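You operate a simulated robot arm through the tools that you are given. There is no shell and no other tool. Be economical: measure what you need, move in short steps, check, and stop when the job is done.

You are at the controls of a simulated two-armed robot. One attempt, no reset.

## Task
Put the mould with brown sides on the shelf under the white table away on the top of bench with grey top. Then put the wood block with white ends on the shelf under bench with blue rail away on the top of bench with grey top. Then take the lid off the plain clear jar and lay it down on the top of the grey table. Do these in the order given.
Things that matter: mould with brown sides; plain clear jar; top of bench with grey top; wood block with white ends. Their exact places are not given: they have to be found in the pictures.

The check looks at the end state, three seconds after you hand in, the way a careful person would. Anything else that was tipped, shoved, dropped, spilled or broken makes it a failure. A push-on lid holds only when it is set on centred and level and pressed home; a screw cap is set on level and turned clockwise until tight.

## Robot
Two 7-joint arms with two-finger grippers on one trunk, on a base that drives. Base frame: it is fixed to the floor where the robot stands at the start and does not move with it; the origin is under the middle of the robot, x ahead of it, y to its left, z up. Readings come in mm, rad, newtons and seconds.
The left shoulder is at the start at [50, 191, 967], the right one opposite. With the tool pointing down near the work surface each hand reaches from about 100 to 660 mm from the robot's upright axis, wherever it stands, measured 20 degrees to its own side. Places, roughly: plain clear jar [-750, 6500, 1000]; top of bench with grey top [-3500, 6400, 900]; wood block with white ends (10x6x5 cm) [-3500, -1300, 400]. Payload 2.69 kg a hand.
Tool frame (each hand has its own): the origin (TCP) lies between the finger pads and is the grasp point; the fingertips stand 20 mm ahead of it; z points along the fingers, y is the line along which they close. The gripper opens to 100 mm. The gripper's body begins 63 mm behind the TCP.
Orientation is that of the tool frame in the base frame, as a unit quaternion [w, x, y, z]. With the fingers straight down and closing along the base's y, the tool's x points along the base's -x, its y along +y and its z along -z.

## Interface
- The arms move only by the tool play_rows. It takes "left_moves", "right_moves" or both (then of equal length, played together; a hand with none holds still); each is a list of rows, each an object of numbers (a shift or turn left out is 0, a gripper value left out holds the last): "gripper": the closure, from 0 (fully open) to 1 (shut); "x", "y", "z": the shift along the tool's x, y, z in mm; "ax", "ay", "az": the turn, a rotation vector about the tool's x, y, z in rad. In form: [{"gripper": .., "x": .., "y": .., "z": .., "ax": .., "ay": .., "az": ..}, ...]. A call has 1 to 8 rows; each row is the pose to reach, as a shift and turn from the pose commanded when the call began, along the tool's axes at that moment. Rows are played at 5 a second. More than 50 mm and 0.15 rad between two rows, or a gripper value outside its range, and nothing of the call is played. A pose out of reach is approached as far as the arm can. The call stops where the force on the tool passes 40 N (or 10 N more than at its start, if that is more) or the arm is blocked; 0.2 s more then pass. Each finger travels about 153 mm/s and halts on what it meets, pressing with about 37 N; the grip force reading is that of the motor and also rises with nothing between the fingers. The clock runs only during rows and for 0.2 s after the last one: add rows that repeat a pose to give the fingers time. It gives the time, the measured TCP pose, the force on the tool (base axes), the opening and the grip force at its end, in the units of the frame above (readings bear some noise), with the torque about the TCP (base axes, N m) and any sound that the robot's microphone picked up.
- Cameras (640 x 400 px; columns grow to the right, rows downward): "scene" is now at [104, -28.2, 1101.8]; the picture's right is [-0.40, -0.92, 0.00], its down [-0.78, 0.34, -0.52] and it looks along [0.47, -0.21, -0.86] (base axes); focal length 248 px, centre (320, 200). "left" rides on the left gripper at [70, 19, -99] in its tool frame; the picture's right is [-0.26, 0.97, 0.00], its down [-0.75, -0.20, -0.63] and it looks along [-0.61, -0.16, 0.78] (tool axes); focal length 230 px, centre (320, 200). "right" rides on the right gripper at [70, -19, -99] in its tool frame; the picture's right is [0.26, 0.97, 0.00], its down [-0.75, 0.20, -0.63] and it looks along [-0.61, 0.16, 0.78] (tool axes); focal length 230 px, centre (320, 200).
- grab_frame(camera): a new picture of that camera. No time passes.
- move_column(by): slides the trunk up (or, below 0, down) by that many mm; the arms and the scene camera ride with it, the base frame stays. It gives what a move gives, with no picture.
- roll_base(legs): drives the robot by 1 to 6 legs, each [ahead, left, turn to the left] in mm, mm and rad, along the robot's own axes; the way and the turn of a leg run together, so that a leg with both is an arc; at most 1500 mm and 3.142 rad a leg. The arms and the cameras ride along, it lands a little off, and it stops where it bumps. It gives what a move gives.
- aim_head(pan, tilt): turns the head with the scene camera to pan (to the left, within 1.396 rad either way) and tilt (down, from -0.506 to 1.204), counted from straight ahead of the robot. It gives what a move gives.
- measure_at(camera, pixels): for up to 12 pixels [column, row] of the newest picture of that camera ("zoom" is the newest enlarged one), the place [x, y, z] in the base frame of the surface seen there, good to about 2 mm. No time passes.
- inspect(camera, box): a new picture of the part [left, top, right, bottom] of that camera's present view, enlarged. No time passes.
- finish_job(): hands the job in; it is judged then, once.

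Work in short steps. Measure before you move; look again where a grasp or a placing could have gone wrong, and mend it. You have 110 turns and 100 pictures in all, those below and enlarged ones among them. Open the grippers and draw the arms clear of the work before you hand the job in, unless the task says otherwise; then end with one line.

The tools are called after "Emit:" as name(argument=value, ...) on one line, values as JSON. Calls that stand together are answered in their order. play_rows: Moves the arms, as the interface text tells. Its arguments: {"type":"object","properties":{"left_moves":{"type":"array"},"right_moves":{"type":"array"}},"required":[]} The other tools are called the same way: move_column (by) slides the trunk up or down; roll_base (legs) drives the base; aim_head (pan, tilt) turns the head that bears the scene camera; grab_frame (camera) takes a picture; measure_at (camera, pixels) gives the place of the surface under pixels of a picture; inspect (camera, box) takes an enlarged picture of a part of a camera's view; finish_job () hands the job in.

At the start:

```text
time_s: 0.0
left_ee_pos: [303.0, 51.5, 648.2]
left_tcp_rot: [-0.001, -0.001, 1.0, 0.0]
left_force: [0.4, -0.3, -0.1]
left_wrist_torque: [0.0, 0.01, 0.01]
left_grip_width: 100.0
left_gripper_force: 0.1
right_ee_pos: [330.9, -179.3, 609.4]
right_tcp_rot: [0.0, 0.0, 1.0, 0.0]
right_force: [0.5, -0.1, 0.6]
right_wrist_torque: [0.01, 0.01, 0.02]
right_grip_width: 99.7
right_gripper_force: 0.0
trunk travel left (down, up): [-25.0, 298.0]
robot x, y, heading: [-1.4, 0.6, -0.002]
head pan, tilt: [-0.412, 1.026]
```

scene: 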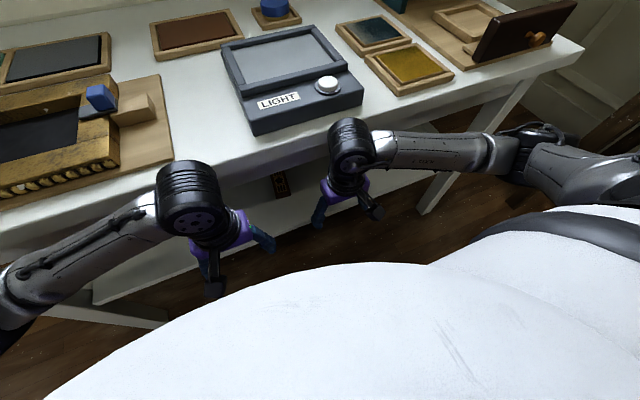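
right: 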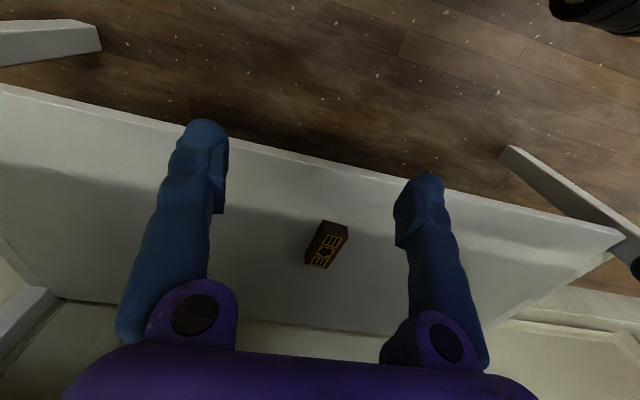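
left: 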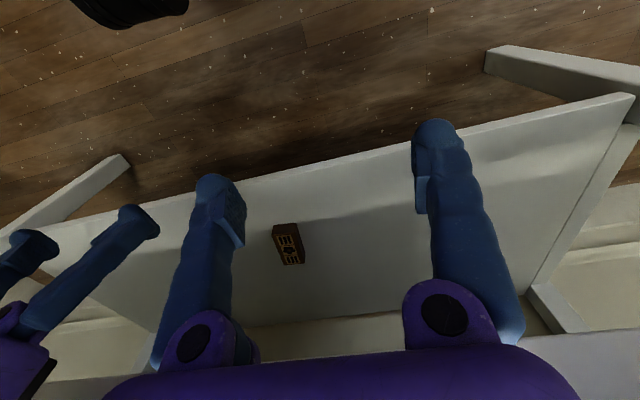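

The mould with brown sides shows on the shelf at right-camera pixel (326,245). I measure it, the shelf, and the table edge.

Emit:
inspect(camera="right", box=[280, 200, 380, 290])

Emit:
measure_at(camera="right", pixels=[[322, 222], [347, 227], [328, 268], [306, 263], [335, 235], [322, 250], [270, 160], [270, 240], [450, 300], [560, 220]])

Emit:
measure_at(camera="scene", pixels=[[250, 130], [362, 105], [200, 150], [430, 120], [440, 200], [60, 220]])

```text
4.44 times, centred on (330, 245) of right
```

zoom: 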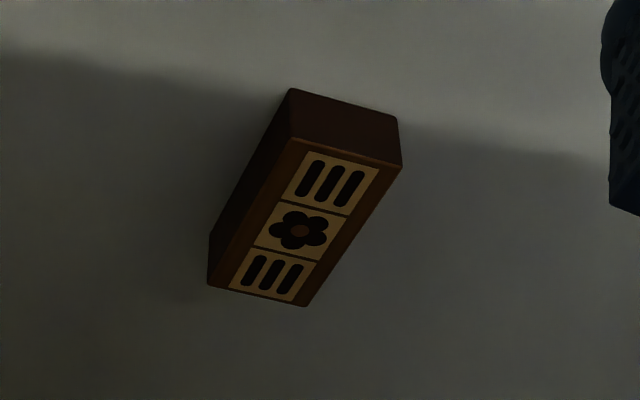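

```text
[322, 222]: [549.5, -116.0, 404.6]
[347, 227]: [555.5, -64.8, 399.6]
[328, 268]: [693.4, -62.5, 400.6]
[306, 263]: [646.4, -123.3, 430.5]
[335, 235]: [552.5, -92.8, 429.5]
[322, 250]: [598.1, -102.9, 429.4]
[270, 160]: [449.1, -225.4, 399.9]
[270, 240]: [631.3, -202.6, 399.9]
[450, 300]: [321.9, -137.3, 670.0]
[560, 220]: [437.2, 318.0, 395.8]
```

```text
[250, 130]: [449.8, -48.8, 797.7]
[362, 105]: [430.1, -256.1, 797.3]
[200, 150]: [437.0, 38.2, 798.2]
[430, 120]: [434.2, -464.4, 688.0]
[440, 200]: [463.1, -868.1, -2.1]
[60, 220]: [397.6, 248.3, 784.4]
```

The mould stands on a shelf at z 400 with its top at about 430, well under the table top. I measure its corners in the enlargement, and the shelf's and table's edges.

Emit:
measure_at(camera="zoom", pixels=[[293, 143], [398, 168], [304, 303], [211, 281], [300, 230], [295, 95], [340, 130], [240, 180], [350, 230]])

Emit:
measure_at(camera="right", pixels=[[300, 158], [100, 115], [550, 218], [300, 320], [20, 250], [20, 300], [560, 310], [600, 280]])

Emit:
aim_head(pan=0.0, tilt=0.5)

Emit:
grab_frame(camera="scene")

```text
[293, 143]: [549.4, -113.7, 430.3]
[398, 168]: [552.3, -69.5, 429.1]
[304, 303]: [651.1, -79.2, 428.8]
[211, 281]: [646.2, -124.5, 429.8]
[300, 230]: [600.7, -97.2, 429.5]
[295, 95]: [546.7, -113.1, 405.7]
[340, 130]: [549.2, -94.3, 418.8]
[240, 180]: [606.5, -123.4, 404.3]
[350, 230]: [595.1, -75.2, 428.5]
```

```text
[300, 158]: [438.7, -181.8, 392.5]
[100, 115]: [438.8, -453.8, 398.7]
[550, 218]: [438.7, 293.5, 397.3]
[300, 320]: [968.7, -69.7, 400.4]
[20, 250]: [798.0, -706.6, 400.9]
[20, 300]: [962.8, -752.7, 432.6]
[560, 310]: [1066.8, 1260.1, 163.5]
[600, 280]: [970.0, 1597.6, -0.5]
```

```text
time_s: 0.9
left_ee_pos: [304.3, 52.1, 648.9]
left_tcp_rot: [-0.001, 0.0, 1.0, 0.0]
left_force: [0.1, 0.3, -0.2]
left_wrist_torque: [0.01, 0.01, 0.03]
left_grip_width: 99.9
left_gripper_force: 0.1
right_ee_pos: [331.7, -178.7, 609.1]
right_tcp_rot: [0.0, -0.001, 1.0, 0.0]
right_force: [0.2, -0.1, 0.0]
right_wrist_torque: [-0.03, 0.02, 0.0]
right_grip_width: 100.2
right_gripper_force: 0.1
trunk travel left (down, up): [-25.0, 298.0]
robot x, y, heading: [0.9, -2.6, -0.002]
head pan, tilt: [0.0, 0.499]
```

```text
95 pictures are left
```

scene: 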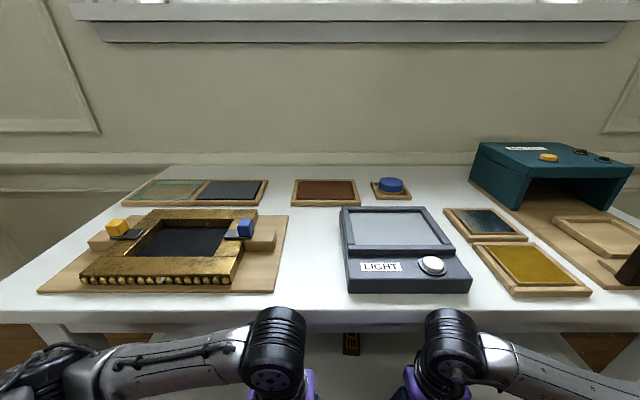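

Now the white table's front edge: I measure its top and rim around rows 310-325 of the scene picture.

Emit:
measure_at(camera="scene", pixels=[[320, 300], [370, 310], [370, 322], [370, 330], [370, 335], [352, 345], [400, 345], [150, 312], [150, 328], [590, 315], [590, 335], [65, 330]])

Emit:
roll_base(legs=[[-400, 0, 0]])

Emit:
grab_frame(camera="scene")

```text
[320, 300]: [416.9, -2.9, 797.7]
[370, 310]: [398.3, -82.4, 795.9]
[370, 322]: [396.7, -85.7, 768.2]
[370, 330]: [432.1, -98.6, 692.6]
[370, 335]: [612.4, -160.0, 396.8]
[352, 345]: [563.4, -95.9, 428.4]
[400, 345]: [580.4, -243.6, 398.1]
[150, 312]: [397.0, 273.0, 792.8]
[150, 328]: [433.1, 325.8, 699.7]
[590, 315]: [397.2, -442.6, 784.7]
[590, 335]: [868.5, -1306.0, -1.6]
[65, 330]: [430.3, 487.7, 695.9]
```

```text
time_s: 3.5
left_ee_pos: [-99.4, 52.8, 647.9]
left_tcp_rot: [0.0, -0.002, 1.0, 0.0]
left_force: [1.1, -0.1, -0.4]
left_wrist_torque: [0.03, 0.02, 0.02]
left_grip_width: 100.0
left_gripper_force: 0.0
right_ee_pos: [-72.1, -179.6, 609.1]
right_tcp_rot: [0.001, -0.001, 1.0, 0.0]
right_force: [0.2, -0.3, 0.0]
right_wrist_torque: [-0.01, 0.01, 0.01]
right_grip_width: 100.1
right_gripper_force: 0.0
trunk travel left (down, up): [-25.0, 298.0]
robot x, y, heading: [-403.8, 3.7, 0.0]
head pan, tilt: [0.0, 0.499]
```

```text
94 pictures are left
```

scene: 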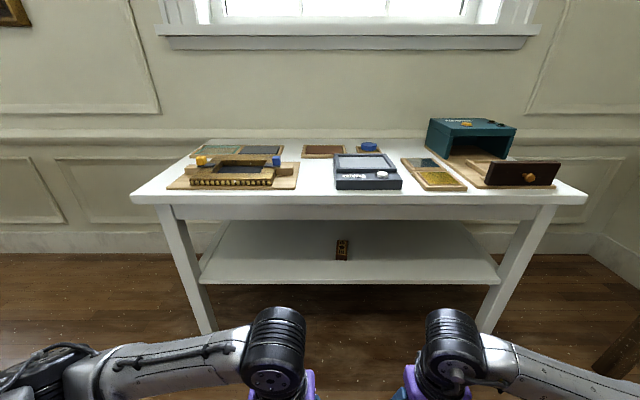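

The apron bottom is at x 432, z 690 and the shelf is at z 400, so the hand must come in tilted. Standing clear of the table, I pitch the right hand forward about 0.9 rad and stretch it out low.

Emit:
play_rows(right_moves=[{"x": -33, "z": 15, "ay": -0.13}, {"x": -66, "z": 30, "ay": -0.26}, {"x": -99, "z": 45, "ay": -0.39}, {"x": -132, "z": 60, "ay": -0.52}, {"x": -165, "z": 75, "ay": -0.65}, {"x": -198, "z": 90, "ay": -0.78}, {"x": -228, "z": 105, "ay": -0.91}, {"x": -228, "z": 105, "ay": -0.91}])

Emit:
grab_frame(camera="scene")

```text
time_s: 5.3
left_ee_pos: [-99.9, 51.8, 648.0]
left_tcp_rot: [-0.001, -0.001, 1.0, -0.001]
left_force: [0.5, -0.4, -0.5]
left_wrist_torque: [-0.02, 0.01, -0.01]
left_grip_width: 100.1
left_gripper_force: 0.0
right_ee_pos: [176.5, -143.3, 525.7]
right_tcp_rot: [0.428, 0.007, 0.904, -0.014]
right_force: [-0.5, 0.1, 0.9]
right_wrist_torque: [0.0, -0.04, 0.04]
right_grip_width: 100.1
right_gripper_force: 0.0
right hand out of reach, approached as far as the arm can: row 6, 7, 8
trunk travel left (down, up): [-25.0, 298.0]
robot x, y, heading: [-404.3, -1.2, 0.002]
head pan, tilt: [0.0, 0.499]
```

```text
93 pictures are left
```

scene: 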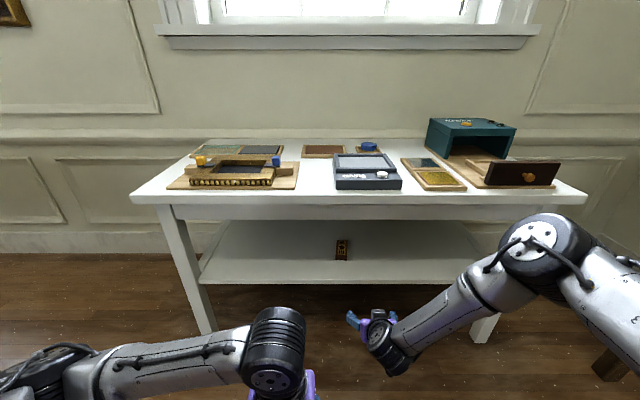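

The arm reached fwd 580, z 526. I measure the elbow and forearm to check whether they'd clear the table edge when driven in.

Emit:
measure_at(camera="scene", pixels=[[540, 225], [500, 260], [470, 280], [445, 300], [400, 325], [375, 345], [510, 290], [590, 250], [380, 318], [355, 318]])

Emit:
grab_frame(camera="right")

```text
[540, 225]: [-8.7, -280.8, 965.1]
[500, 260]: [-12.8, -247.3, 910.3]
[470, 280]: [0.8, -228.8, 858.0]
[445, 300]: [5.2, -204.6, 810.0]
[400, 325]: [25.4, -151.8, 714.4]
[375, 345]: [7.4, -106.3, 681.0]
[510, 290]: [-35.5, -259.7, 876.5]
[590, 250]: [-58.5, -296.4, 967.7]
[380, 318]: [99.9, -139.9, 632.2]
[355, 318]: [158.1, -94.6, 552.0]
```

```text
92 pictures are left
```

right: 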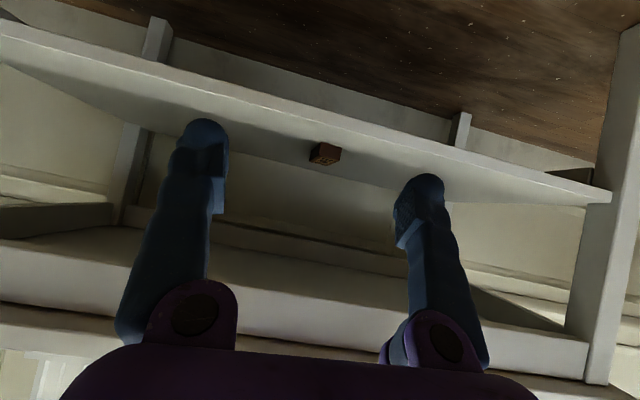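

The forearm would hit the table edge at this tilt; a flatter tool keeps the wrist outside the table. I draw back and pitch further to see whether the arm can do it.

Emit:
play_rows(right_moves=[{"x": 25, "z": -12, "ay": -0.1}, {"x": 50, "z": -24, "ay": -0.2}, {"x": 75, "z": -36, "ay": -0.3}, {"x": 100, "z": -48, "ay": -0.38}, {"x": 100, "z": -48, "ay": -0.38}])

Emit:
grab_frame(camera="scene")

```text
time_s: 6.2
left_ee_pos: [-108.8, 54.1, 646.6]
left_tcp_rot: [-0.013, 0.01, 1.0, 0.008]
left_force: [-2.2, 10.4, -0.6]
left_wrist_torque: [0.13, 0.06, -0.05]
left_grip_width: 93.6
left_gripper_force: 0.0
right_ee_pos: [113.1, -51.2, 559.2]
right_tcp_rot: [0.567, 0.025, 0.823, -0.037]
right_force: [-0.5, 1.2, 0.1]
right_wrist_torque: [-0.04, -0.04, -0.01]
right_grip_width: 100.1
right_gripper_force: 0.0
right hand out of reach, approached as far as the arm can: row 1, 2, 3, 4
trunk travel left (down, up): [-25.0, 298.0]
robot x, y, heading: [-402.4, 1.7, 0.002]
head pan, tilt: [0.0, 0.499]
stopped in row 4 (left hand): the force on the tool passed its limit at 58 N (the readings are from after the stop); the commanded pose is now the measured one
```

```text
91 pictures are left
```

scene: 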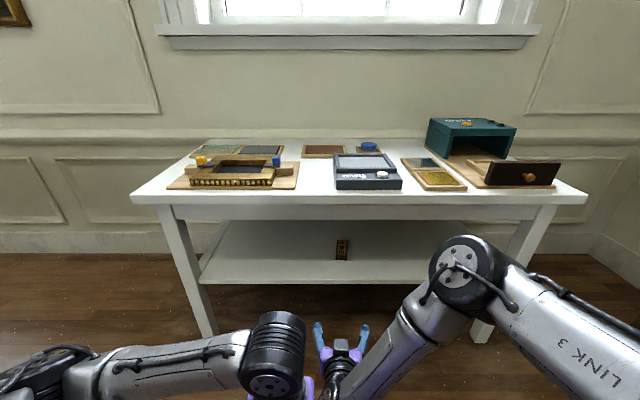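

The right hand drifted inward and touched the left. I move the left hand out to the left and back, clear of the work.

Emit:
play_rows(left_moves=[{"y": 40}, {"y": 80, "x": 10}, {"y": 120, "x": 30}, {"y": 160, "x": 50}, {"y": 200, "x": 70}, {"y": 240, "x": 90}, {"y": 280, "x": 110}])

```text
time_s: 7.8
left_ee_pos: [-181.7, 351.6, 628.7]
left_tcp_rot: [-0.012, 0.013, 1.0, 0.004]
left_force: [-0.3, 0.0, -0.1]
left_wrist_torque: [-0.02, -0.01, -0.04]
left_grip_width: 99.9
left_gripper_force: 0.1
left hand out of reach, approached as far as the arm can: row 4, 5, 6, 7
right_ee_pos: [112.0, -50.2, 559.4]
right_tcp_rot: [0.567, 0.023, 0.823, -0.034]
right_force: [-0.3, 0.2, -0.2]
right_wrist_torque: [0.0, -0.02, 0.01]
right_grip_width: 100.2
right_gripper_force: 0.1
trunk travel left (down, up): [-25.0, 298.0]
robot x, y, heading: [-404.7, -0.8, 0.005]
head pan, tilt: [0.0, 0.499]
```

I turn the right tool's pointing 0.5 rad toward the left (natural for this arm) and lower it 90 mm, to see if it reaches better.

Emit:
play_rows(right_moves=[{"ax": -0.117, "az": -0.045}, {"ax": -0.233, "az": -0.09}, {"ax": -0.35, "az": -0.134}, {"ax": -0.467, "az": -0.178}, {"ax": -0.467, "az": -0.178, "x": 40, "z": 15}, {"ax": -0.467, "az": -0.178, "x": 84, "z": 32}, {"ax": -0.467, "az": -0.178, "x": 84, "z": 32}])

Emit:
grab_frame(camera="scene")

```text
time_s: 9.4
left_ee_pos: [-180.1, 351.2, 629.2]
left_tcp_rot: [-0.013, 0.012, 1.0, 0.005]
left_force: [0.1, 0.5, 0.7]
left_wrist_torque: [-0.01, -0.01, 0.01]
left_grip_width: 99.9
left_gripper_force: 0.0
right_ee_pos: [95.7, 80.3, 614.1]
right_tcp_rot: [0.532, -0.161, 0.828, 0.068]
right_force: [-0.2, -0.3, 0.4]
right_wrist_torque: [0.02, -0.01, -0.02]
right_grip_width: 100.0
right_gripper_force: 0.1
right hand out of reach, approached as far as the arm can: row 1, 2, 3, 4, 5, 6, 7
trunk travel left (down, up): [-25.0, 298.0]
robot x, y, heading: [-403.6, 1.1, 0.003]
head pan, tilt: [0.0, 0.499]
```

```text
90 pictures are left
```

scene: 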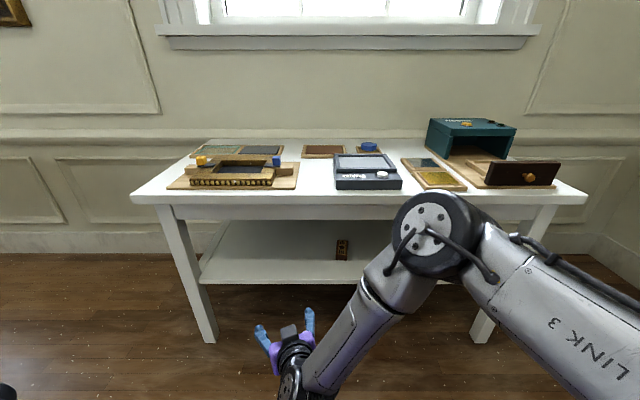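

Yawing left made it worse, so I yaw the other way: pointing to the right by about 0.5 rad, moving outboard.

Emit:
play_rows(right_moves=[{"ax": 0.13, "az": 0.05, "y": -20}, {"ax": 0.26, "az": 0.1, "y": -40}, {"ax": 0.39, "az": 0.15, "y": -60}, {"ax": 0.52, "az": 0.2, "y": -80}, {"ax": 0.65, "az": 0.25, "y": -100}, {"ax": 0.78, "az": 0.3, "y": -100}, {"ax": 0.91, "az": 0.35, "y": -100}, {"ax": 0.91, "az": 0.35, "y": -100}])

Emit:
grab_frame(camera="scene")

```text
time_s: 11.2
left_ee_pos: [-181.6, 352.1, 628.4]
left_tcp_rot: [-0.013, 0.012, 1.0, 0.004]
left_force: [0.1, 0.5, -0.1]
left_wrist_torque: [0.02, -0.01, -0.03]
left_grip_width: 100.0
left_gripper_force: 0.0
right_ee_pos: [121.4, -11.4, 622.9]
right_tcp_rot: [0.529, 0.229, 0.79, -0.212]
right_force: [0.6, -0.4, 0.8]
right_wrist_torque: [0.03, 0.01, -0.02]
right_grip_width: 99.8
right_gripper_force: 0.0
trunk travel left (down, up): [-25.0, 298.0]
robot x, y, heading: [-401.3, 0.1, -0.0]
head pan, tilt: [0.0, 0.499]
```

```text
89 pictures are left
```

scene: 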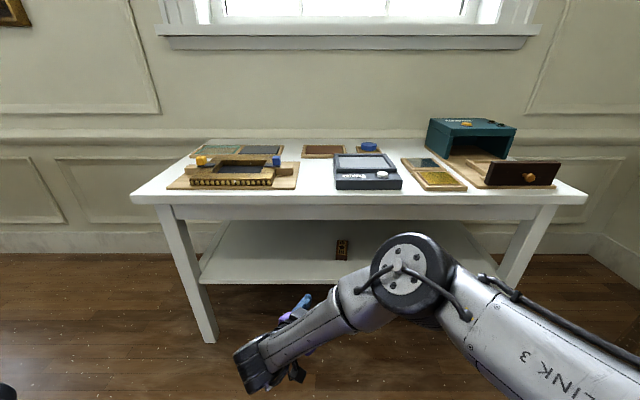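

Now the pose is reachable without clamping. I move it outward (−y 150) and down 150 from here.

Emit:
play_rows(right_moves=[{"x": 24, "y": -21, "z": 28}, {"x": 48, "y": -43, "z": 56}, {"x": 71, "y": -64, "z": 84}, {"x": 95, "y": -86, "z": 112}, {"x": 119, "y": -107, "z": 140}, {"x": 119, "y": -107, "z": 140}])

Emit:
grab_frame(camera="scene")

```text
time_s: 12.6
left_ee_pos: [-181.4, 352.5, 629.2]
left_tcp_rot: [-0.013, 0.011, 1.0, 0.005]
left_force: [-0.1, 0.9, 0.3]
left_wrist_torque: [0.0, 0.03, 0.0]
left_grip_width: 99.9
left_gripper_force: 0.1
right_ee_pos: [119.8, -162.3, 471.8]
right_tcp_rot: [0.529, 0.229, 0.789, -0.213]
right_force: [-0.3, -0.9, -0.2]
right_wrist_torque: [-0.01, -0.01, 0.02]
right_grip_width: 100.0
right_gripper_force: 0.0
trunk travel left (down, up): [-25.0, 298.0]
robot x, y, heading: [-404.5, 0.5, -0.001]
head pan, tilt: [0.0, 0.499]
```

```text
88 pictures are left
```

scene: 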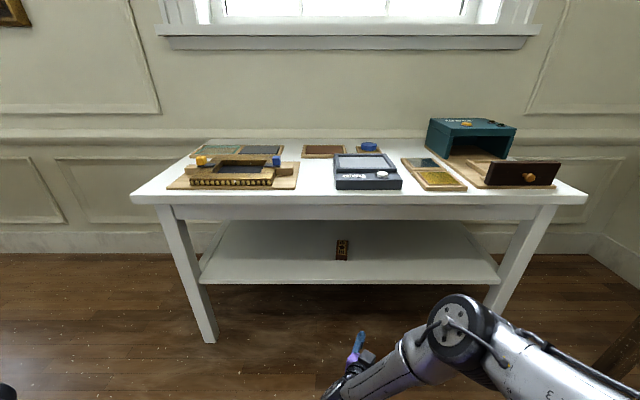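

This pose works with yaw −0.66 relative to the robot; turning the base left 0.56 will align it with the mould. I check where the elbow and forearm stand first.

Emit:
measure_at(camera="scene", pixels=[[465, 300], [450, 325], [425, 345], [405, 350], [380, 375], [350, 375], [500, 340], [360, 350], [440, 370]])

Emit:
grab_frame(camera="right")

```text
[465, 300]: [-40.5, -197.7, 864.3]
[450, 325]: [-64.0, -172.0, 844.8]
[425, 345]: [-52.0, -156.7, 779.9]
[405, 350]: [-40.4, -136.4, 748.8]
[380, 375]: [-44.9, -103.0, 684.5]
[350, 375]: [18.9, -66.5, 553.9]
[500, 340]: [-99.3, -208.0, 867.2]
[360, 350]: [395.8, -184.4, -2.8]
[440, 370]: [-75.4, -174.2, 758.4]
```

```text
87 pictures are left
```

right: 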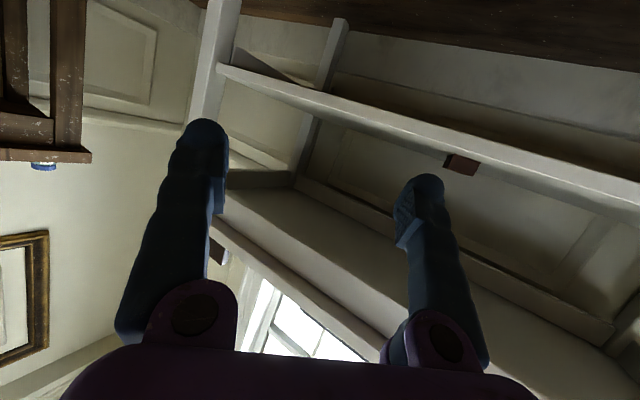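

The elbow would be over the table edge if driven in like this, so I first stretch the arm 200 mm along the direction that will become table-ward, then recheck.

Emit:
play_rows(right_moves=[{"x": -10, "y": 3, "z": 39}, {"x": -19, "y": 6, "z": 78}, {"x": -29, "y": 10, "z": 117}, {"x": -39, "y": 13, "z": 156}, {"x": -48, "y": 16, "z": 195}, {"x": -48, "y": 16, "z": 195}])

Emit:
grab_frame(camera="scene")

```text
time_s: 14.0
left_ee_pos: [-182.0, 351.6, 628.7]
left_tcp_rot: [-0.013, 0.01, 1.0, 0.004]
left_force: [-0.5, 0.5, 0.0]
left_wrist_torque: [-0.07, -0.01, 0.02]
left_grip_width: 99.9
left_gripper_force: 0.1
right_ee_pos: [272.9, -273.5, 463.6]
right_tcp_rot: [0.528, 0.229, 0.789, -0.213]
right_force: [0.1, -0.2, 0.2]
right_wrist_torque: [0.01, -0.03, 0.03]
right_grip_width: 99.9
right_gripper_force: 0.2
right hand out of reach, approached as far as the arm can: row 5, 6
trunk travel left (down, up): [-25.0, 298.0]
robot x, y, heading: [-403.5, -2.0, 0.001]
head pan, tilt: [0.0, 0.499]
```

```text
86 pictures are left
```

scene: 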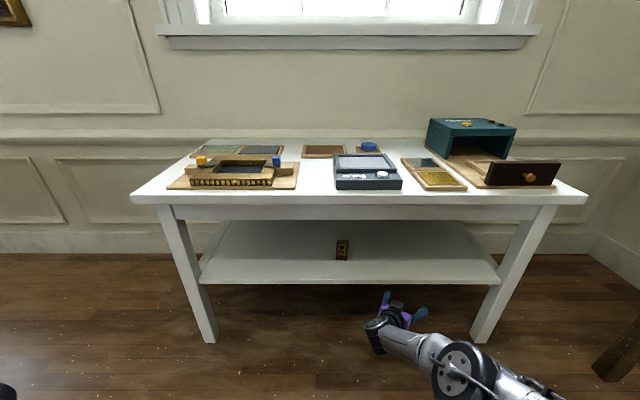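

The arm is nearly straight now, elbow low and back. I shift the base right 205 and turn it left 0.56 rad, still short of the table, and drop the trunk.

Emit:
roll_base(legs=[[0, -205, 0], [0, 0, 0.56]])

Emit:
move_column(by=-24)

Emit:
aim_head(pan=-0.5, tilt=0.6)

Emit:
grab_frame(camera="scene")

Emit:
grab_frame(camera="right")

```text
time_s: 18.0
left_ee_pos: [-407.4, 209.1, 628.1]
left_tcp_rot: [-0.014, -0.271, 0.962, 0.0]
left_force: [0.2, -0.3, 0.0]
left_wrist_torque: [0.02, 0.01, 0.01]
left_grip_width: 99.9
left_gripper_force: 0.1
right_ee_pos: [313.5, -70.9, 463.7]
right_tcp_rot: [0.567, -0.004, 0.822, -0.055]
right_force: [0.5, 0.2, 0.8]
right_wrist_torque: [-0.03, -0.04, 0.01]
right_grip_width: 100.1
right_gripper_force: 0.0
trunk travel left (down, up): [-25.0, 298.0]
robot x, y, heading: [-401.7, -209.9, 0.571]
head pan, tilt: [0.0, 0.499]
```

```text
time_s: 18.7
left_ee_pos: [-406.4, 209.7, 604.8]
left_tcp_rot: [-0.013, -0.272, 0.962, 0.001]
left_force: [0.9, -0.4, -0.3]
left_wrist_torque: [0.0, -0.02, 0.01]
left_grip_width: 100.1
left_gripper_force: 0.0
right_ee_pos: [313.8, -71.9, 440.4]
right_tcp_rot: [0.567, -0.004, 0.822, -0.055]
right_force: [0.2, 0.1, 0.3]
right_wrist_torque: [0.01, 0.0, 0.04]
right_grip_width: 99.8
right_gripper_force: 0.1
trunk travel left (down, up): [-1.0, 322.0]
robot x, y, heading: [-401.4, -209.5, 0.572]
head pan, tilt: [0.0, 0.499]
```

```text
time_s: 19.6
left_ee_pos: [-407.0, 208.3, 605.6]
left_tcp_rot: [-0.013, -0.272, 0.962, 0.002]
left_force: [0.3, 0.3, 0.0]
left_wrist_torque: [0.0, 0.0, 0.0]
left_grip_width: 99.9
left_gripper_force: 0.1
right_ee_pos: [313.3, -71.3, 440.0]
right_tcp_rot: [0.568, -0.003, 0.821, -0.055]
right_force: [0.0, -0.1, -0.2]
right_wrist_torque: [-0.02, -0.04, 0.01]
right_grip_width: 99.7
right_gripper_force: 0.0
trunk travel left (down, up): [-1.0, 322.0]
robot x, y, heading: [-404.1, -209.3, 0.571]
head pan, tilt: [-0.499, 0.6]
```

```text
85 pictures are left
```

scene: 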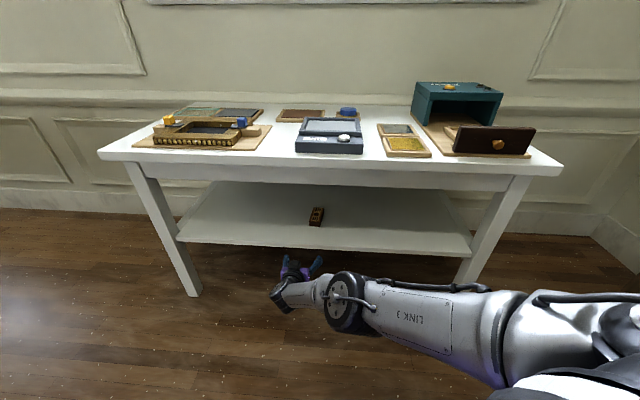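

```text
84 pictures are left
```

right: 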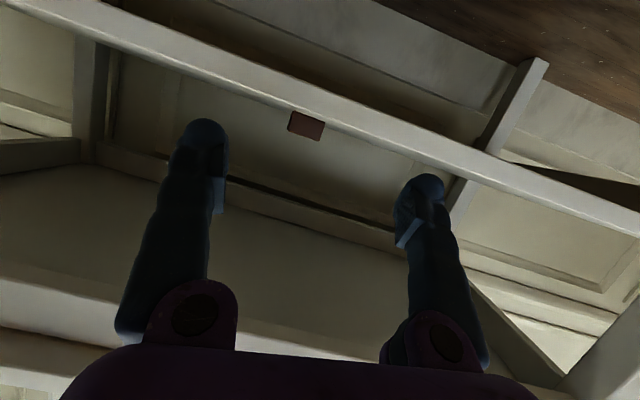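

The path from TCP (313,-71) along the tool leads right onto the mould (592,-97); the tool is rolled by about 0.1 rad. I level it and lower 15 mm.

Emit:
play_rows(right_moves=[{"az": 0.05, "x": 7, "z": 2}, {"az": 0.1, "x": 14, "z": 4}, {"az": 0.1, "x": 14, "z": 4}])

Emit:
roll_base(legs=[[103, -81, 0]])

Emit:
grab_frame(camera="scene")

Emit:
grab_frame(camera="right")

```text
time_s: 20.4
left_ee_pos: [-407.2, 208.6, 604.4]
left_tcp_rot: [-0.014, -0.27, 0.963, 0.0]
left_force: [-1.0, 0.9, -0.9]
left_wrist_torque: [0.02, 0.02, -0.02]
left_grip_width: 100.1
left_gripper_force: 0.1
right_ee_pos: [310.2, -78.2, 430.0]
right_tcp_rot: [0.569, 0.037, 0.821, -0.026]
right_force: [-0.9, -0.2, 0.0]
right_wrist_torque: [-0.01, -0.01, 0.04]
right_grip_width: 100.0
right_gripper_force: 0.0
right hand out of reach, approached as far as the arm can: row 2, 3
trunk travel left (down, up): [-1.0, 322.0]
robot x, y, heading: [-405.5, -208.2, 0.573]
head pan, tilt: [-0.499, 0.6]
```

```text
time_s: 21.8
left_ee_pos: [-278.7, 196.2, 604.4]
left_tcp_rot: [-0.014, -0.272, 0.962, 0.001]
left_force: [0.4, -0.5, -0.3]
left_wrist_torque: [0.01, -0.01, -0.01]
left_grip_width: 100.0
left_gripper_force: 0.1
right_ee_pos: [437.5, -90.6, 431.2]
right_tcp_rot: [0.569, 0.037, 0.821, -0.026]
right_force: [0.7, 0.0, 0.4]
right_wrist_torque: [-0.01, -0.01, 0.02]
right_grip_width: 100.1
right_gripper_force: 0.0
trunk travel left (down, up): [-1.0, 322.0]
robot x, y, heading: [-278.2, -217.4, 0.574]
head pan, tilt: [-0.499, 0.6]
```

```text
83 pictures are left
```

scene: 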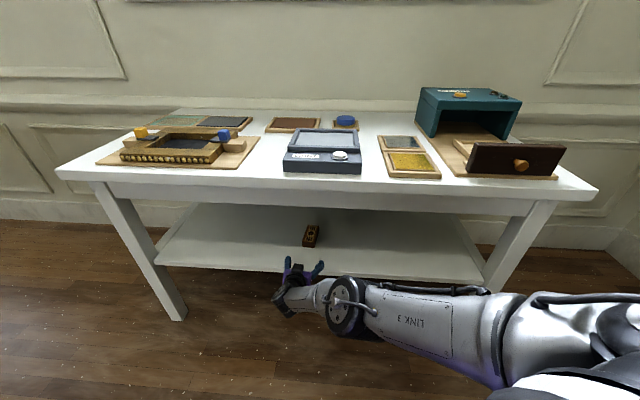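

```text
82 pictures are left
```

right: 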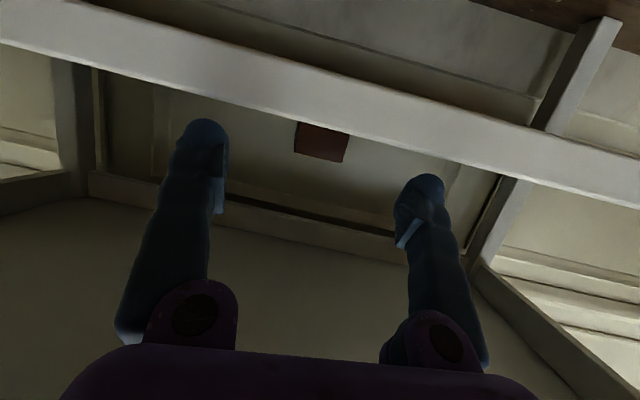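

The hand is level and aimed at the mould. I lower about 7 mm with a small retraction, then drive in stages toward it.

Emit:
play_rows(right_moves=[{"x": 6, "z": -6}, {"x": 12, "z": -12}, {"x": 12, "z": -12}])

Emit:
roll_base(legs=[[67, -54, 0]])

Emit:
grab_frame(camera="right")

```text
time_s: 22.6
left_ee_pos: [-278.6, 197.2, 604.5]
left_tcp_rot: [-0.014, -0.272, 0.962, 0.001]
left_force: [0.3, 0.2, -0.2]
left_wrist_torque: [-0.02, -0.01, 0.0]
left_grip_width: 100.1
left_gripper_force: 0.1
right_ee_pos: [421.8, -88.2, 423.4]
right_tcp_rot: [0.569, 0.037, 0.821, -0.026]
right_force: [-0.3, -0.7, -0.3]
right_wrist_torque: [-0.04, 0.0, 0.0]
right_grip_width: 100.2
right_gripper_force: 0.0
trunk travel left (down, up): [-1.0, 322.0]
robot x, y, heading: [-271.7, -221.2, 0.579]
head pan, tilt: [-0.499, 0.6]
```

```text
time_s: 23.8
left_ee_pos: [-191.8, 189.3, 604.6]
left_tcp_rot: [-0.014, -0.273, 0.962, 0.0]
left_force: [0.2, 0.3, 0.5]
left_wrist_torque: [-0.01, 0.01, 0.0]
left_grip_width: 100.0
left_gripper_force: 0.0
right_ee_pos: [508.7, -96.2, 424.1]
right_tcp_rot: [0.57, 0.037, 0.821, -0.025]
right_force: [-0.5, -0.7, 0.7]
right_wrist_torque: [-0.03, 0.01, 0.0]
right_grip_width: 99.8
right_gripper_force: 0.0
trunk travel left (down, up): [-1.0, 322.0]
robot x, y, heading: [-192.3, -231.2, 0.577]
head pan, tilt: [-0.499, 0.6]
```

```text
81 pictures are left
```

right: 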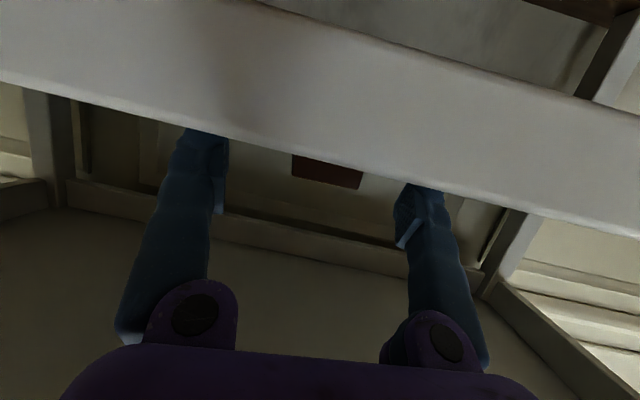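

Fingers straddle the mould's line. I drive another 80 mm along x so the TCP stands at the mould's middle.

Emit:
roll_base(legs=[[66, -43.5, 0]])

Emit:
grab_frame(camera="scene")

Emit:
grab_frame(camera="right")

```text
time_s: 24.8
left_ee_pos: [-139.3, 186.6, 605.0]
left_tcp_rot: [-0.013, -0.272, 0.962, 0.002]
left_force: [0.3, 0.0, -0.4]
left_wrist_torque: [0.0, 0.01, 0.0]
left_grip_width: 100.1
left_gripper_force: 0.0
right_ee_pos: [553.7, -95.3, 418.1]
right_tcp_rot: [0.563, 0.035, 0.826, -0.024]
right_force: [-2.7, -1.8, 3.2]
right_wrist_torque: [0.25, -0.12, 0.1]
right_grip_width: 99.7
right_gripper_force: 0.0
trunk travel left (down, up): [-1.0, 322.0]
robot x, y, heading: [-131.7, -227.3, 0.573]
head pan, tilt: [-0.499, 0.6]
stopped in leg 1: the robot was blocked; the commanded pose is now the measured one
```

```text
80 pictures are left
```

scene: 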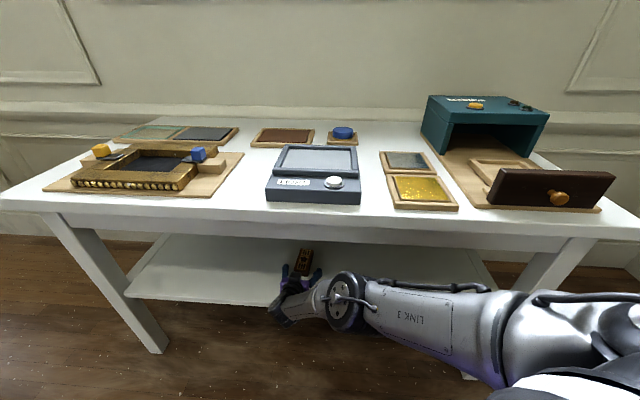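

```text
79 pictures are left
```

right: 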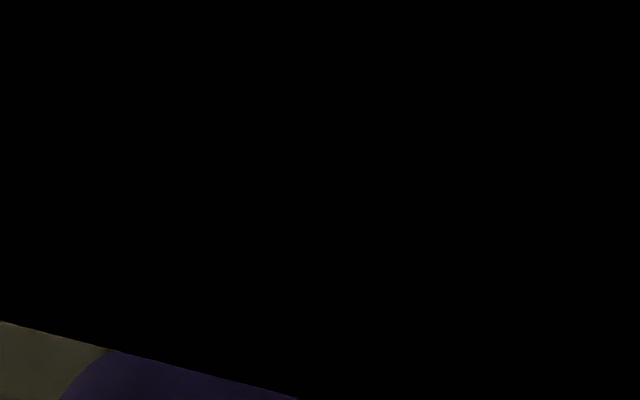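

Blocked at x 554: the wrist camera mount met the shelf's front edge. I back off 70 mm and make the tool about 0.23 rad steeper so the mount rides above the shelf.

Emit:
roll_base(legs=[[-67, 43, 0]])

Emit:
play_rows(right_moves=[{"ay": 0.08}, {"ay": 0.16}, {"ay": 0.24}, {"ay": 0.24}])

Emit:
grab_frame(camera="right")

```text
time_s: 25.8
left_ee_pos: [-217.8, 185.5, 605.4]
left_tcp_rot: [-0.013, -0.273, 0.962, 0.001]
left_force: [1.3, -0.6, -0.9]
left_wrist_torque: [0.04, -0.01, 0.03]
left_grip_width: 100.0
left_gripper_force: 0.1
right_ee_pos: [473.6, -95.6, 418.2]
right_tcp_rot: [0.563, 0.035, 0.825, -0.024]
right_force: [-16.1, -2.6, 12.8]
right_wrist_torque: [0.78, 0.16, 1.0]
right_grip_width: 100.3
right_gripper_force: 0.1
trunk travel left (down, up): [-1.0, 322.0]
robot x, y, heading: [-217.4, -230.2, 0.572]
head pan, tilt: [-0.499, 0.6]
```

```text
time_s: 26.8
left_ee_pos: [-217.9, 186.1, 604.4]
left_tcp_rot: [-0.013, -0.273, 0.962, 0.001]
left_force: [0.3, -0.5, -0.3]
left_wrist_torque: [0.03, -0.02, -0.04]
left_grip_width: 99.9
left_gripper_force: 0.1
right_ee_pos: [475.0, -95.3, 419.5]
right_tcp_rot: [0.459, 0.037, 0.887, -0.019]
right_force: [3.2, -0.6, 5.4]
right_wrist_torque: [0.21, -0.09, -0.21]
right_grip_width: 99.8
right_gripper_force: 0.0
trunk travel left (down, up): [-1.0, 322.0]
robot x, y, heading: [-215.0, -229.9, 0.575]
head pan, tilt: [-0.499, 0.6]
```

```text
78 pictures are left
```

right: 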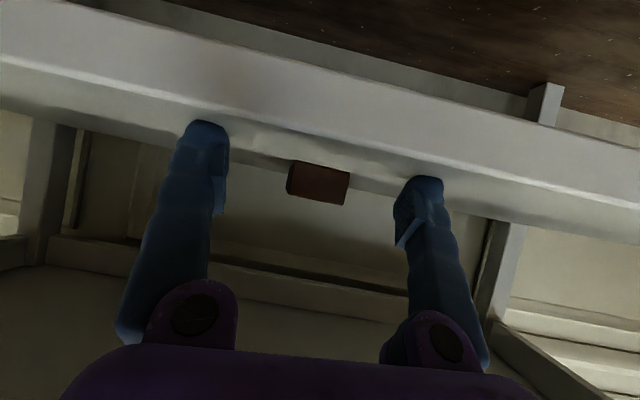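

Now θ≈0.95 and the tips touch the shelf (z 419.5). I raise 9 mm and check the mould's place.

Emit:
play_rows(right_moves=[{"x": -7.3, "z": -5.2}, {"x": -7.3, "z": -5.2}])

Emit:
grab_frame(camera="right")

Emit:
measure_at(camera="right", pixels=[[292, 170], [320, 180], [344, 185], [292, 185], [340, 198]])

```text
time_s: 27.4
left_ee_pos: [-218.3, 186.6, 603.7]
left_tcp_rot: [-0.014, -0.272, 0.962, 0.001]
left_force: [-0.3, -0.4, -1.0]
left_wrist_torque: [-0.03, -0.02, -0.02]
left_grip_width: 100.2
left_gripper_force: 0.0
right_ee_pos: [473.7, -94.2, 427.3]
right_tcp_rot: [0.458, 0.037, 0.888, -0.02]
right_force: [0.5, 0.5, 1.1]
right_wrist_torque: [0.0, 0.04, 0.01]
right_grip_width: 100.0
right_gripper_force: 0.1
trunk travel left (down, up): [-1.0, 322.0]
robot x, y, heading: [-212.0, -231.3, 0.578]
head pan, tilt: [-0.499, 0.6]
```

```text
77 pictures are left
```

right: 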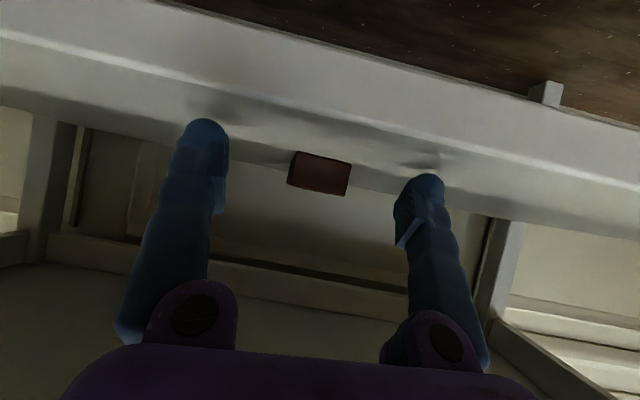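

```text
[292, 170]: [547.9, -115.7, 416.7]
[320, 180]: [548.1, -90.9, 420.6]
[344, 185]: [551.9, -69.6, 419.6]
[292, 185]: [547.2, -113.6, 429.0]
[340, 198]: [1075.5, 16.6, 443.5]
```

The mould hasn't moved (near face x≈548). I drive in 115 mm along x.

Emit:
roll_base(legs=[[94.5, -65, 0]])

Emit:
grab_frame(camera="right")

Emit:
inspect(camera="scene", box=[220, 200, 400, 330])

```text
time_s: 28.7
left_ee_pos: [-104.4, 184.4, 605.6]
left_tcp_rot: [-0.014, -0.273, 0.962, 0.001]
left_force: [0.3, -0.3, 0.3]
left_wrist_torque: [0.02, 0.0, -0.01]
left_grip_width: 100.0
left_gripper_force: 0.1
right_ee_pos: [589.7, -96.6, 428.0]
right_tcp_rot: [0.46, 0.037, 0.887, -0.019]
right_force: [0.6, 0.2, 0.4]
right_wrist_torque: [-0.01, -0.02, -0.01]
right_grip_width: 100.0
right_gripper_force: 0.0
trunk travel left (down, up): [-1.0, 322.0]
robot x, y, heading: [-100.8, -235.4, 0.574]
head pan, tilt: [-0.499, 0.6]
```

```text
76 pictures are left
```

right: 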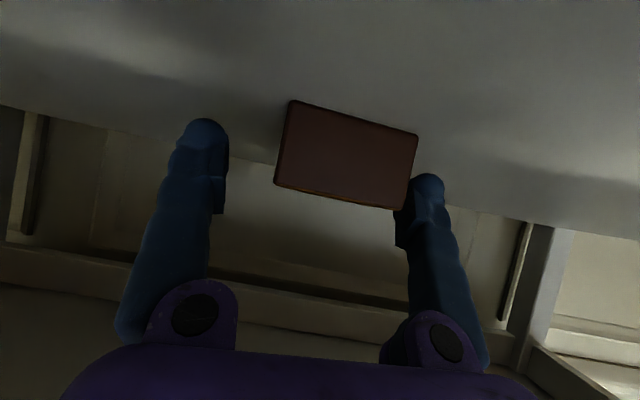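

```text
3.08 times, centred on (310, 265) of scene
```

zoom: 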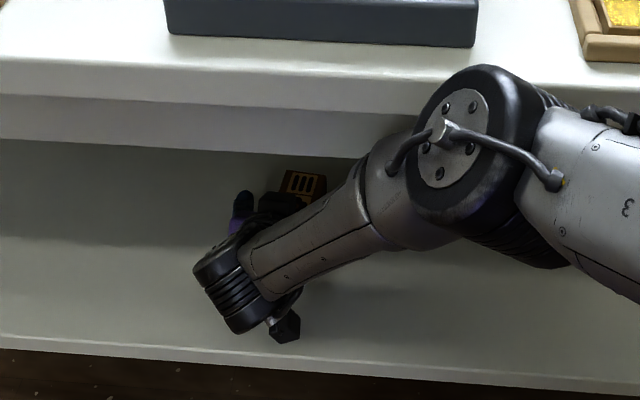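

The TCP sits at the mould's middle (589.7,-96.6). I close the gripper.

Emit:
play_rows(right_moves=[{"gripper": 0.4, "x": 1.6, "z": 1.1}, {"gripper": 0.7, "x": 1.6, "z": 1.1}, {"gripper": 1, "x": 1.6, "z": 1.1}, {"gripper": 1, "x": 1.6, "z": 1.1}])

```text
time_s: 29.7
left_ee_pos: [-102.9, 183.6, 606.0]
left_tcp_rot: [-0.013, -0.273, 0.962, 0.001]
left_force: [-0.2, -0.1, 0.6]
left_wrist_torque: [0.01, 0.02, 0.0]
left_grip_width: 100.1
left_gripper_force: 0.1
right_ee_pos: [590.0, -97.7, 425.5]
right_tcp_rot: [0.46, 0.036, 0.887, -0.02]
right_force: [-0.1, -0.4, 0.7]
right_wrist_torque: [0.02, 0.04, 0.02]
right_grip_width: 49.3
right_gripper_force: 36.8
trunk travel left (down, up): [-1.0, 322.0]
robot x, y, heading: [-98.1, -236.2, 0.583]
head pan, tilt: [-0.499, 0.6]
```

Gripped at 49 mm width. I lift 25 mm with the trunk, then back out from under the table.

Emit:
move_column(by=25)

Emit:
roll_base(legs=[[-252, 163, 0], [-300, 0, 0]])

Emit:
aim_head(pan=0.9, tilt=0.1)

Emit:
grab_frame(camera="right")

Emit:
grab_frame(camera="scene")

```text
time_s: 30.4
left_ee_pos: [-104.7, 184.0, 628.7]
left_tcp_rot: [-0.016, -0.274, 0.962, 0.002]
left_force: [0.3, 0.4, -0.4]
left_wrist_torque: [0.0, -0.01, -0.02]
left_grip_width: 99.9
left_gripper_force: 0.0
right_ee_pos: [578.2, -98.6, 435.7]
right_tcp_rot: [0.45, 0.032, 0.892, -0.024]
right_force: [-0.9, 0.2, -1.6]
right_wrist_torque: [0.02, 0.0, -0.01]
right_grip_width: 48.7
right_gripper_force: 36.7
trunk travel left (down, up): [-26.0, 297.0]
robot x, y, heading: [-100.3, -234.3, 0.578]
head pan, tilt: [-0.499, 0.6]
```

```text
time_s: 34.1
left_ee_pos: [-659.2, 17.8, 629.7]
left_tcp_rot: [-0.013, -0.276, 0.961, 0.0]
left_force: [0.7, -0.1, -1.0]
left_wrist_torque: [0.02, -0.02, 0.01]
left_grip_width: 100.1
left_gripper_force: 0.1
right_ee_pos: [36.0, -258.1, 451.1]
right_tcp_rot: [0.46, 0.033, 0.887, -0.018]
right_force: [0.7, -0.7, 0.2]
right_wrist_torque: [-0.02, 0.03, 0.01]
right_grip_width: 0.0
right_gripper_force: 29.8
trunk travel left (down, up): [-26.0, 297.0]
robot x, y, heading: [-654.0, -405.3, 0.583]
head pan, tilt: [-0.499, 0.6]
```

```text
time_s: 35.6
left_ee_pos: [-660.1, 16.9, 629.2]
left_tcp_rot: [-0.014, -0.276, 0.961, 0.0]
left_force: [-0.9, -0.4, 0.2]
left_wrist_torque: [0.02, 0.0, 0.02]
left_grip_width: 100.3
left_gripper_force: 0.0
right_ee_pos: [36.6, -257.2, 451.0]
right_tcp_rot: [0.46, 0.034, 0.887, -0.018]
right_force: [0.3, -0.2, -0.1]
right_wrist_torque: [0.0, 0.01, 0.0]
right_grip_width: 0.0
right_gripper_force: 29.3
trunk travel left (down, up): [-26.0, 297.0]
robot x, y, heading: [-656.4, -404.0, 0.583]
head pan, tilt: [0.901, 0.099]
```

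```text
74 pictures are left
```

right: 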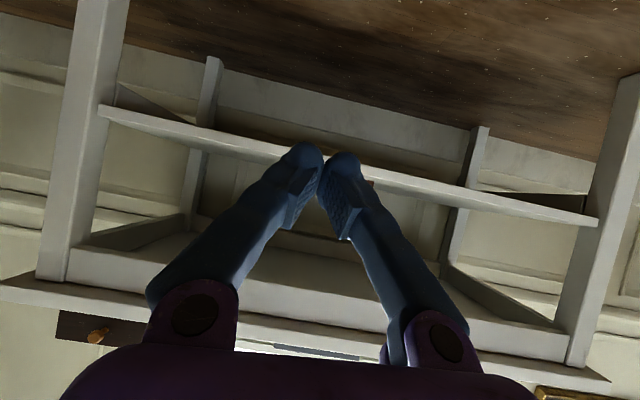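

```text
73 pictures are left
```

scene: 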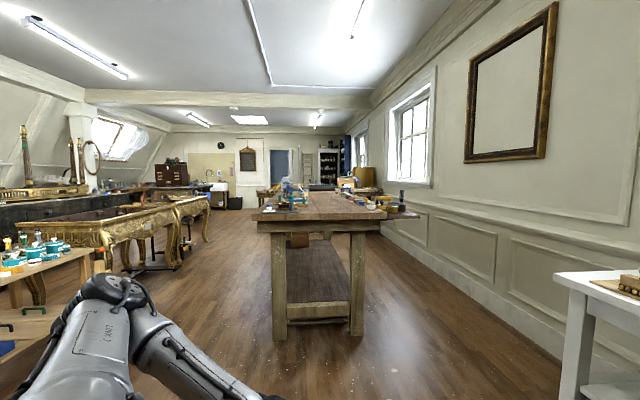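

The mould slipped: something (the elbow or upper hand) touched the table during the lift, and the fingers are now shut. I look for the mould on the shelf.

Emit:
aim_head(pan=-0.4, tilt=0.4)

Emit:
inspect(camera="scene", box=[160, 80, 480, 280])

```text
time_s: 37.1
left_ee_pos: [-660.7, 17.6, 629.5]
left_tcp_rot: [-0.014, -0.276, 0.961, 0.0]
left_force: [0.5, 0.7, 0.4]
left_wrist_torque: [-0.01, -0.03, 0.02]
left_grip_width: 99.9
left_gripper_force: 0.1
right_ee_pos: [35.7, -257.1, 450.1]
right_tcp_rot: [0.459, 0.033, 0.887, -0.018]
right_force: [-0.5, -0.8, -0.6]
right_wrist_torque: [0.03, -0.02, 0.0]
right_grip_width: 0.0
right_gripper_force: 29.5
trunk travel left (down, up): [-26.0, 297.0]
robot x, y, heading: [-648.1, -401.1, 0.59]
head pan, tilt: [-0.4, 0.4]
```

```text
2.00 times, centred on (320, 180) of scene
```

zoom: 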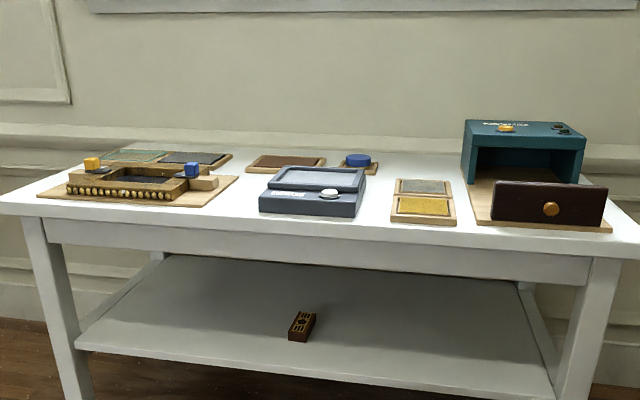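

The mould is still upright on the shelf, now nearer the front. I measure its corners.

Emit:
inspect(camera="scene", box=[280, 220, 340, 260])

Emit:
measure_at(camera="zoom", pixels=[[320, 200]])

```text
10.00 times, centred on (310, 240) of scene
```

zoom: 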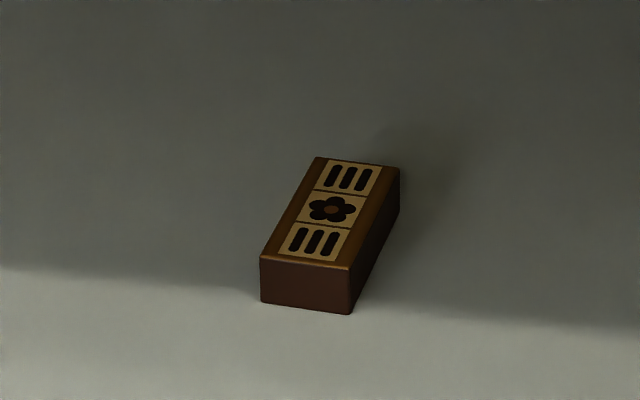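

```text
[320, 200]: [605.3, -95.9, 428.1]
```

Emit:
measure_at(camera="zoom", pixels=[[263, 256], [350, 267], [396, 169], [317, 160], [305, 290], [375, 240]])

```text
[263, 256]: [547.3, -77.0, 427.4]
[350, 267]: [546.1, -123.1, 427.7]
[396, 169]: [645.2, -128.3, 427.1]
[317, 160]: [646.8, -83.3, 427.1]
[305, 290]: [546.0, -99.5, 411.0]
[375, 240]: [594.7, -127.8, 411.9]
```

The mould only shifted slightly (center about (596,-103), yaw −0.06). I need to know what blocked the lift, so I look at the arm from above and measure it.

Emit:
aim_head(pan=-0.5, tilt=0.9)

Emit:
grab_frame(camera="scene")

Emit:
measure_at(camera="scene", pixels=[[340, 200], [345, 180], [320, 190], [300, 190], [285, 200], [370, 180], [270, 190], [355, 160], [330, 220]])

```text
time_s: 38.0
left_ee_pos: [-659.8, 17.9, 629.3]
left_tcp_rot: [-0.014, -0.276, 0.961, 0.001]
left_force: [-0.2, -0.4, 0.4]
left_wrist_torque: [0.0, 0.01, 0.02]
left_grip_width: 100.0
left_gripper_force: 0.1
right_ee_pos: [36.2, -258.3, 451.0]
right_tcp_rot: [0.46, 0.034, 0.887, -0.019]
right_force: [0.3, 0.0, -0.3]
right_wrist_torque: [0.03, 0.03, -0.03]
right_grip_width: 0.1
right_gripper_force: 29.2
trunk travel left (down, up): [-26.0, 297.0]
robot x, y, heading: [-649.9, -402.0, 0.585]
head pan, tilt: [-0.499, 0.901]
```

```text
70 pictures are left
```

scene: 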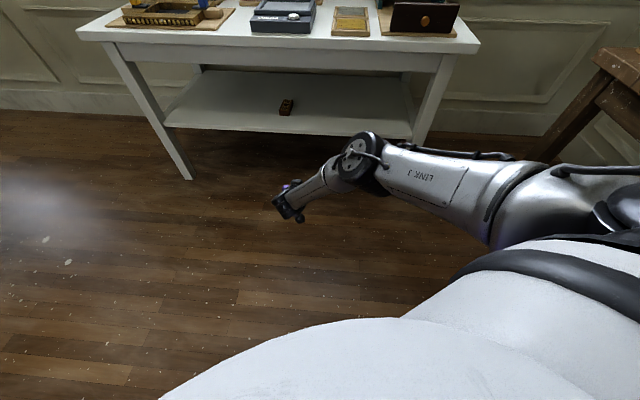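

```text
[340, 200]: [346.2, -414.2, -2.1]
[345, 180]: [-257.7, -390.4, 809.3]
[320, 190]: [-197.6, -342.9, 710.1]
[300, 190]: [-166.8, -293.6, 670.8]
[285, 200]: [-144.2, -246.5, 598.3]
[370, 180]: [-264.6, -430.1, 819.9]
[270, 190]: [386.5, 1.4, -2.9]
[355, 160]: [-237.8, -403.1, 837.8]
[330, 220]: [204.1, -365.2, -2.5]
```

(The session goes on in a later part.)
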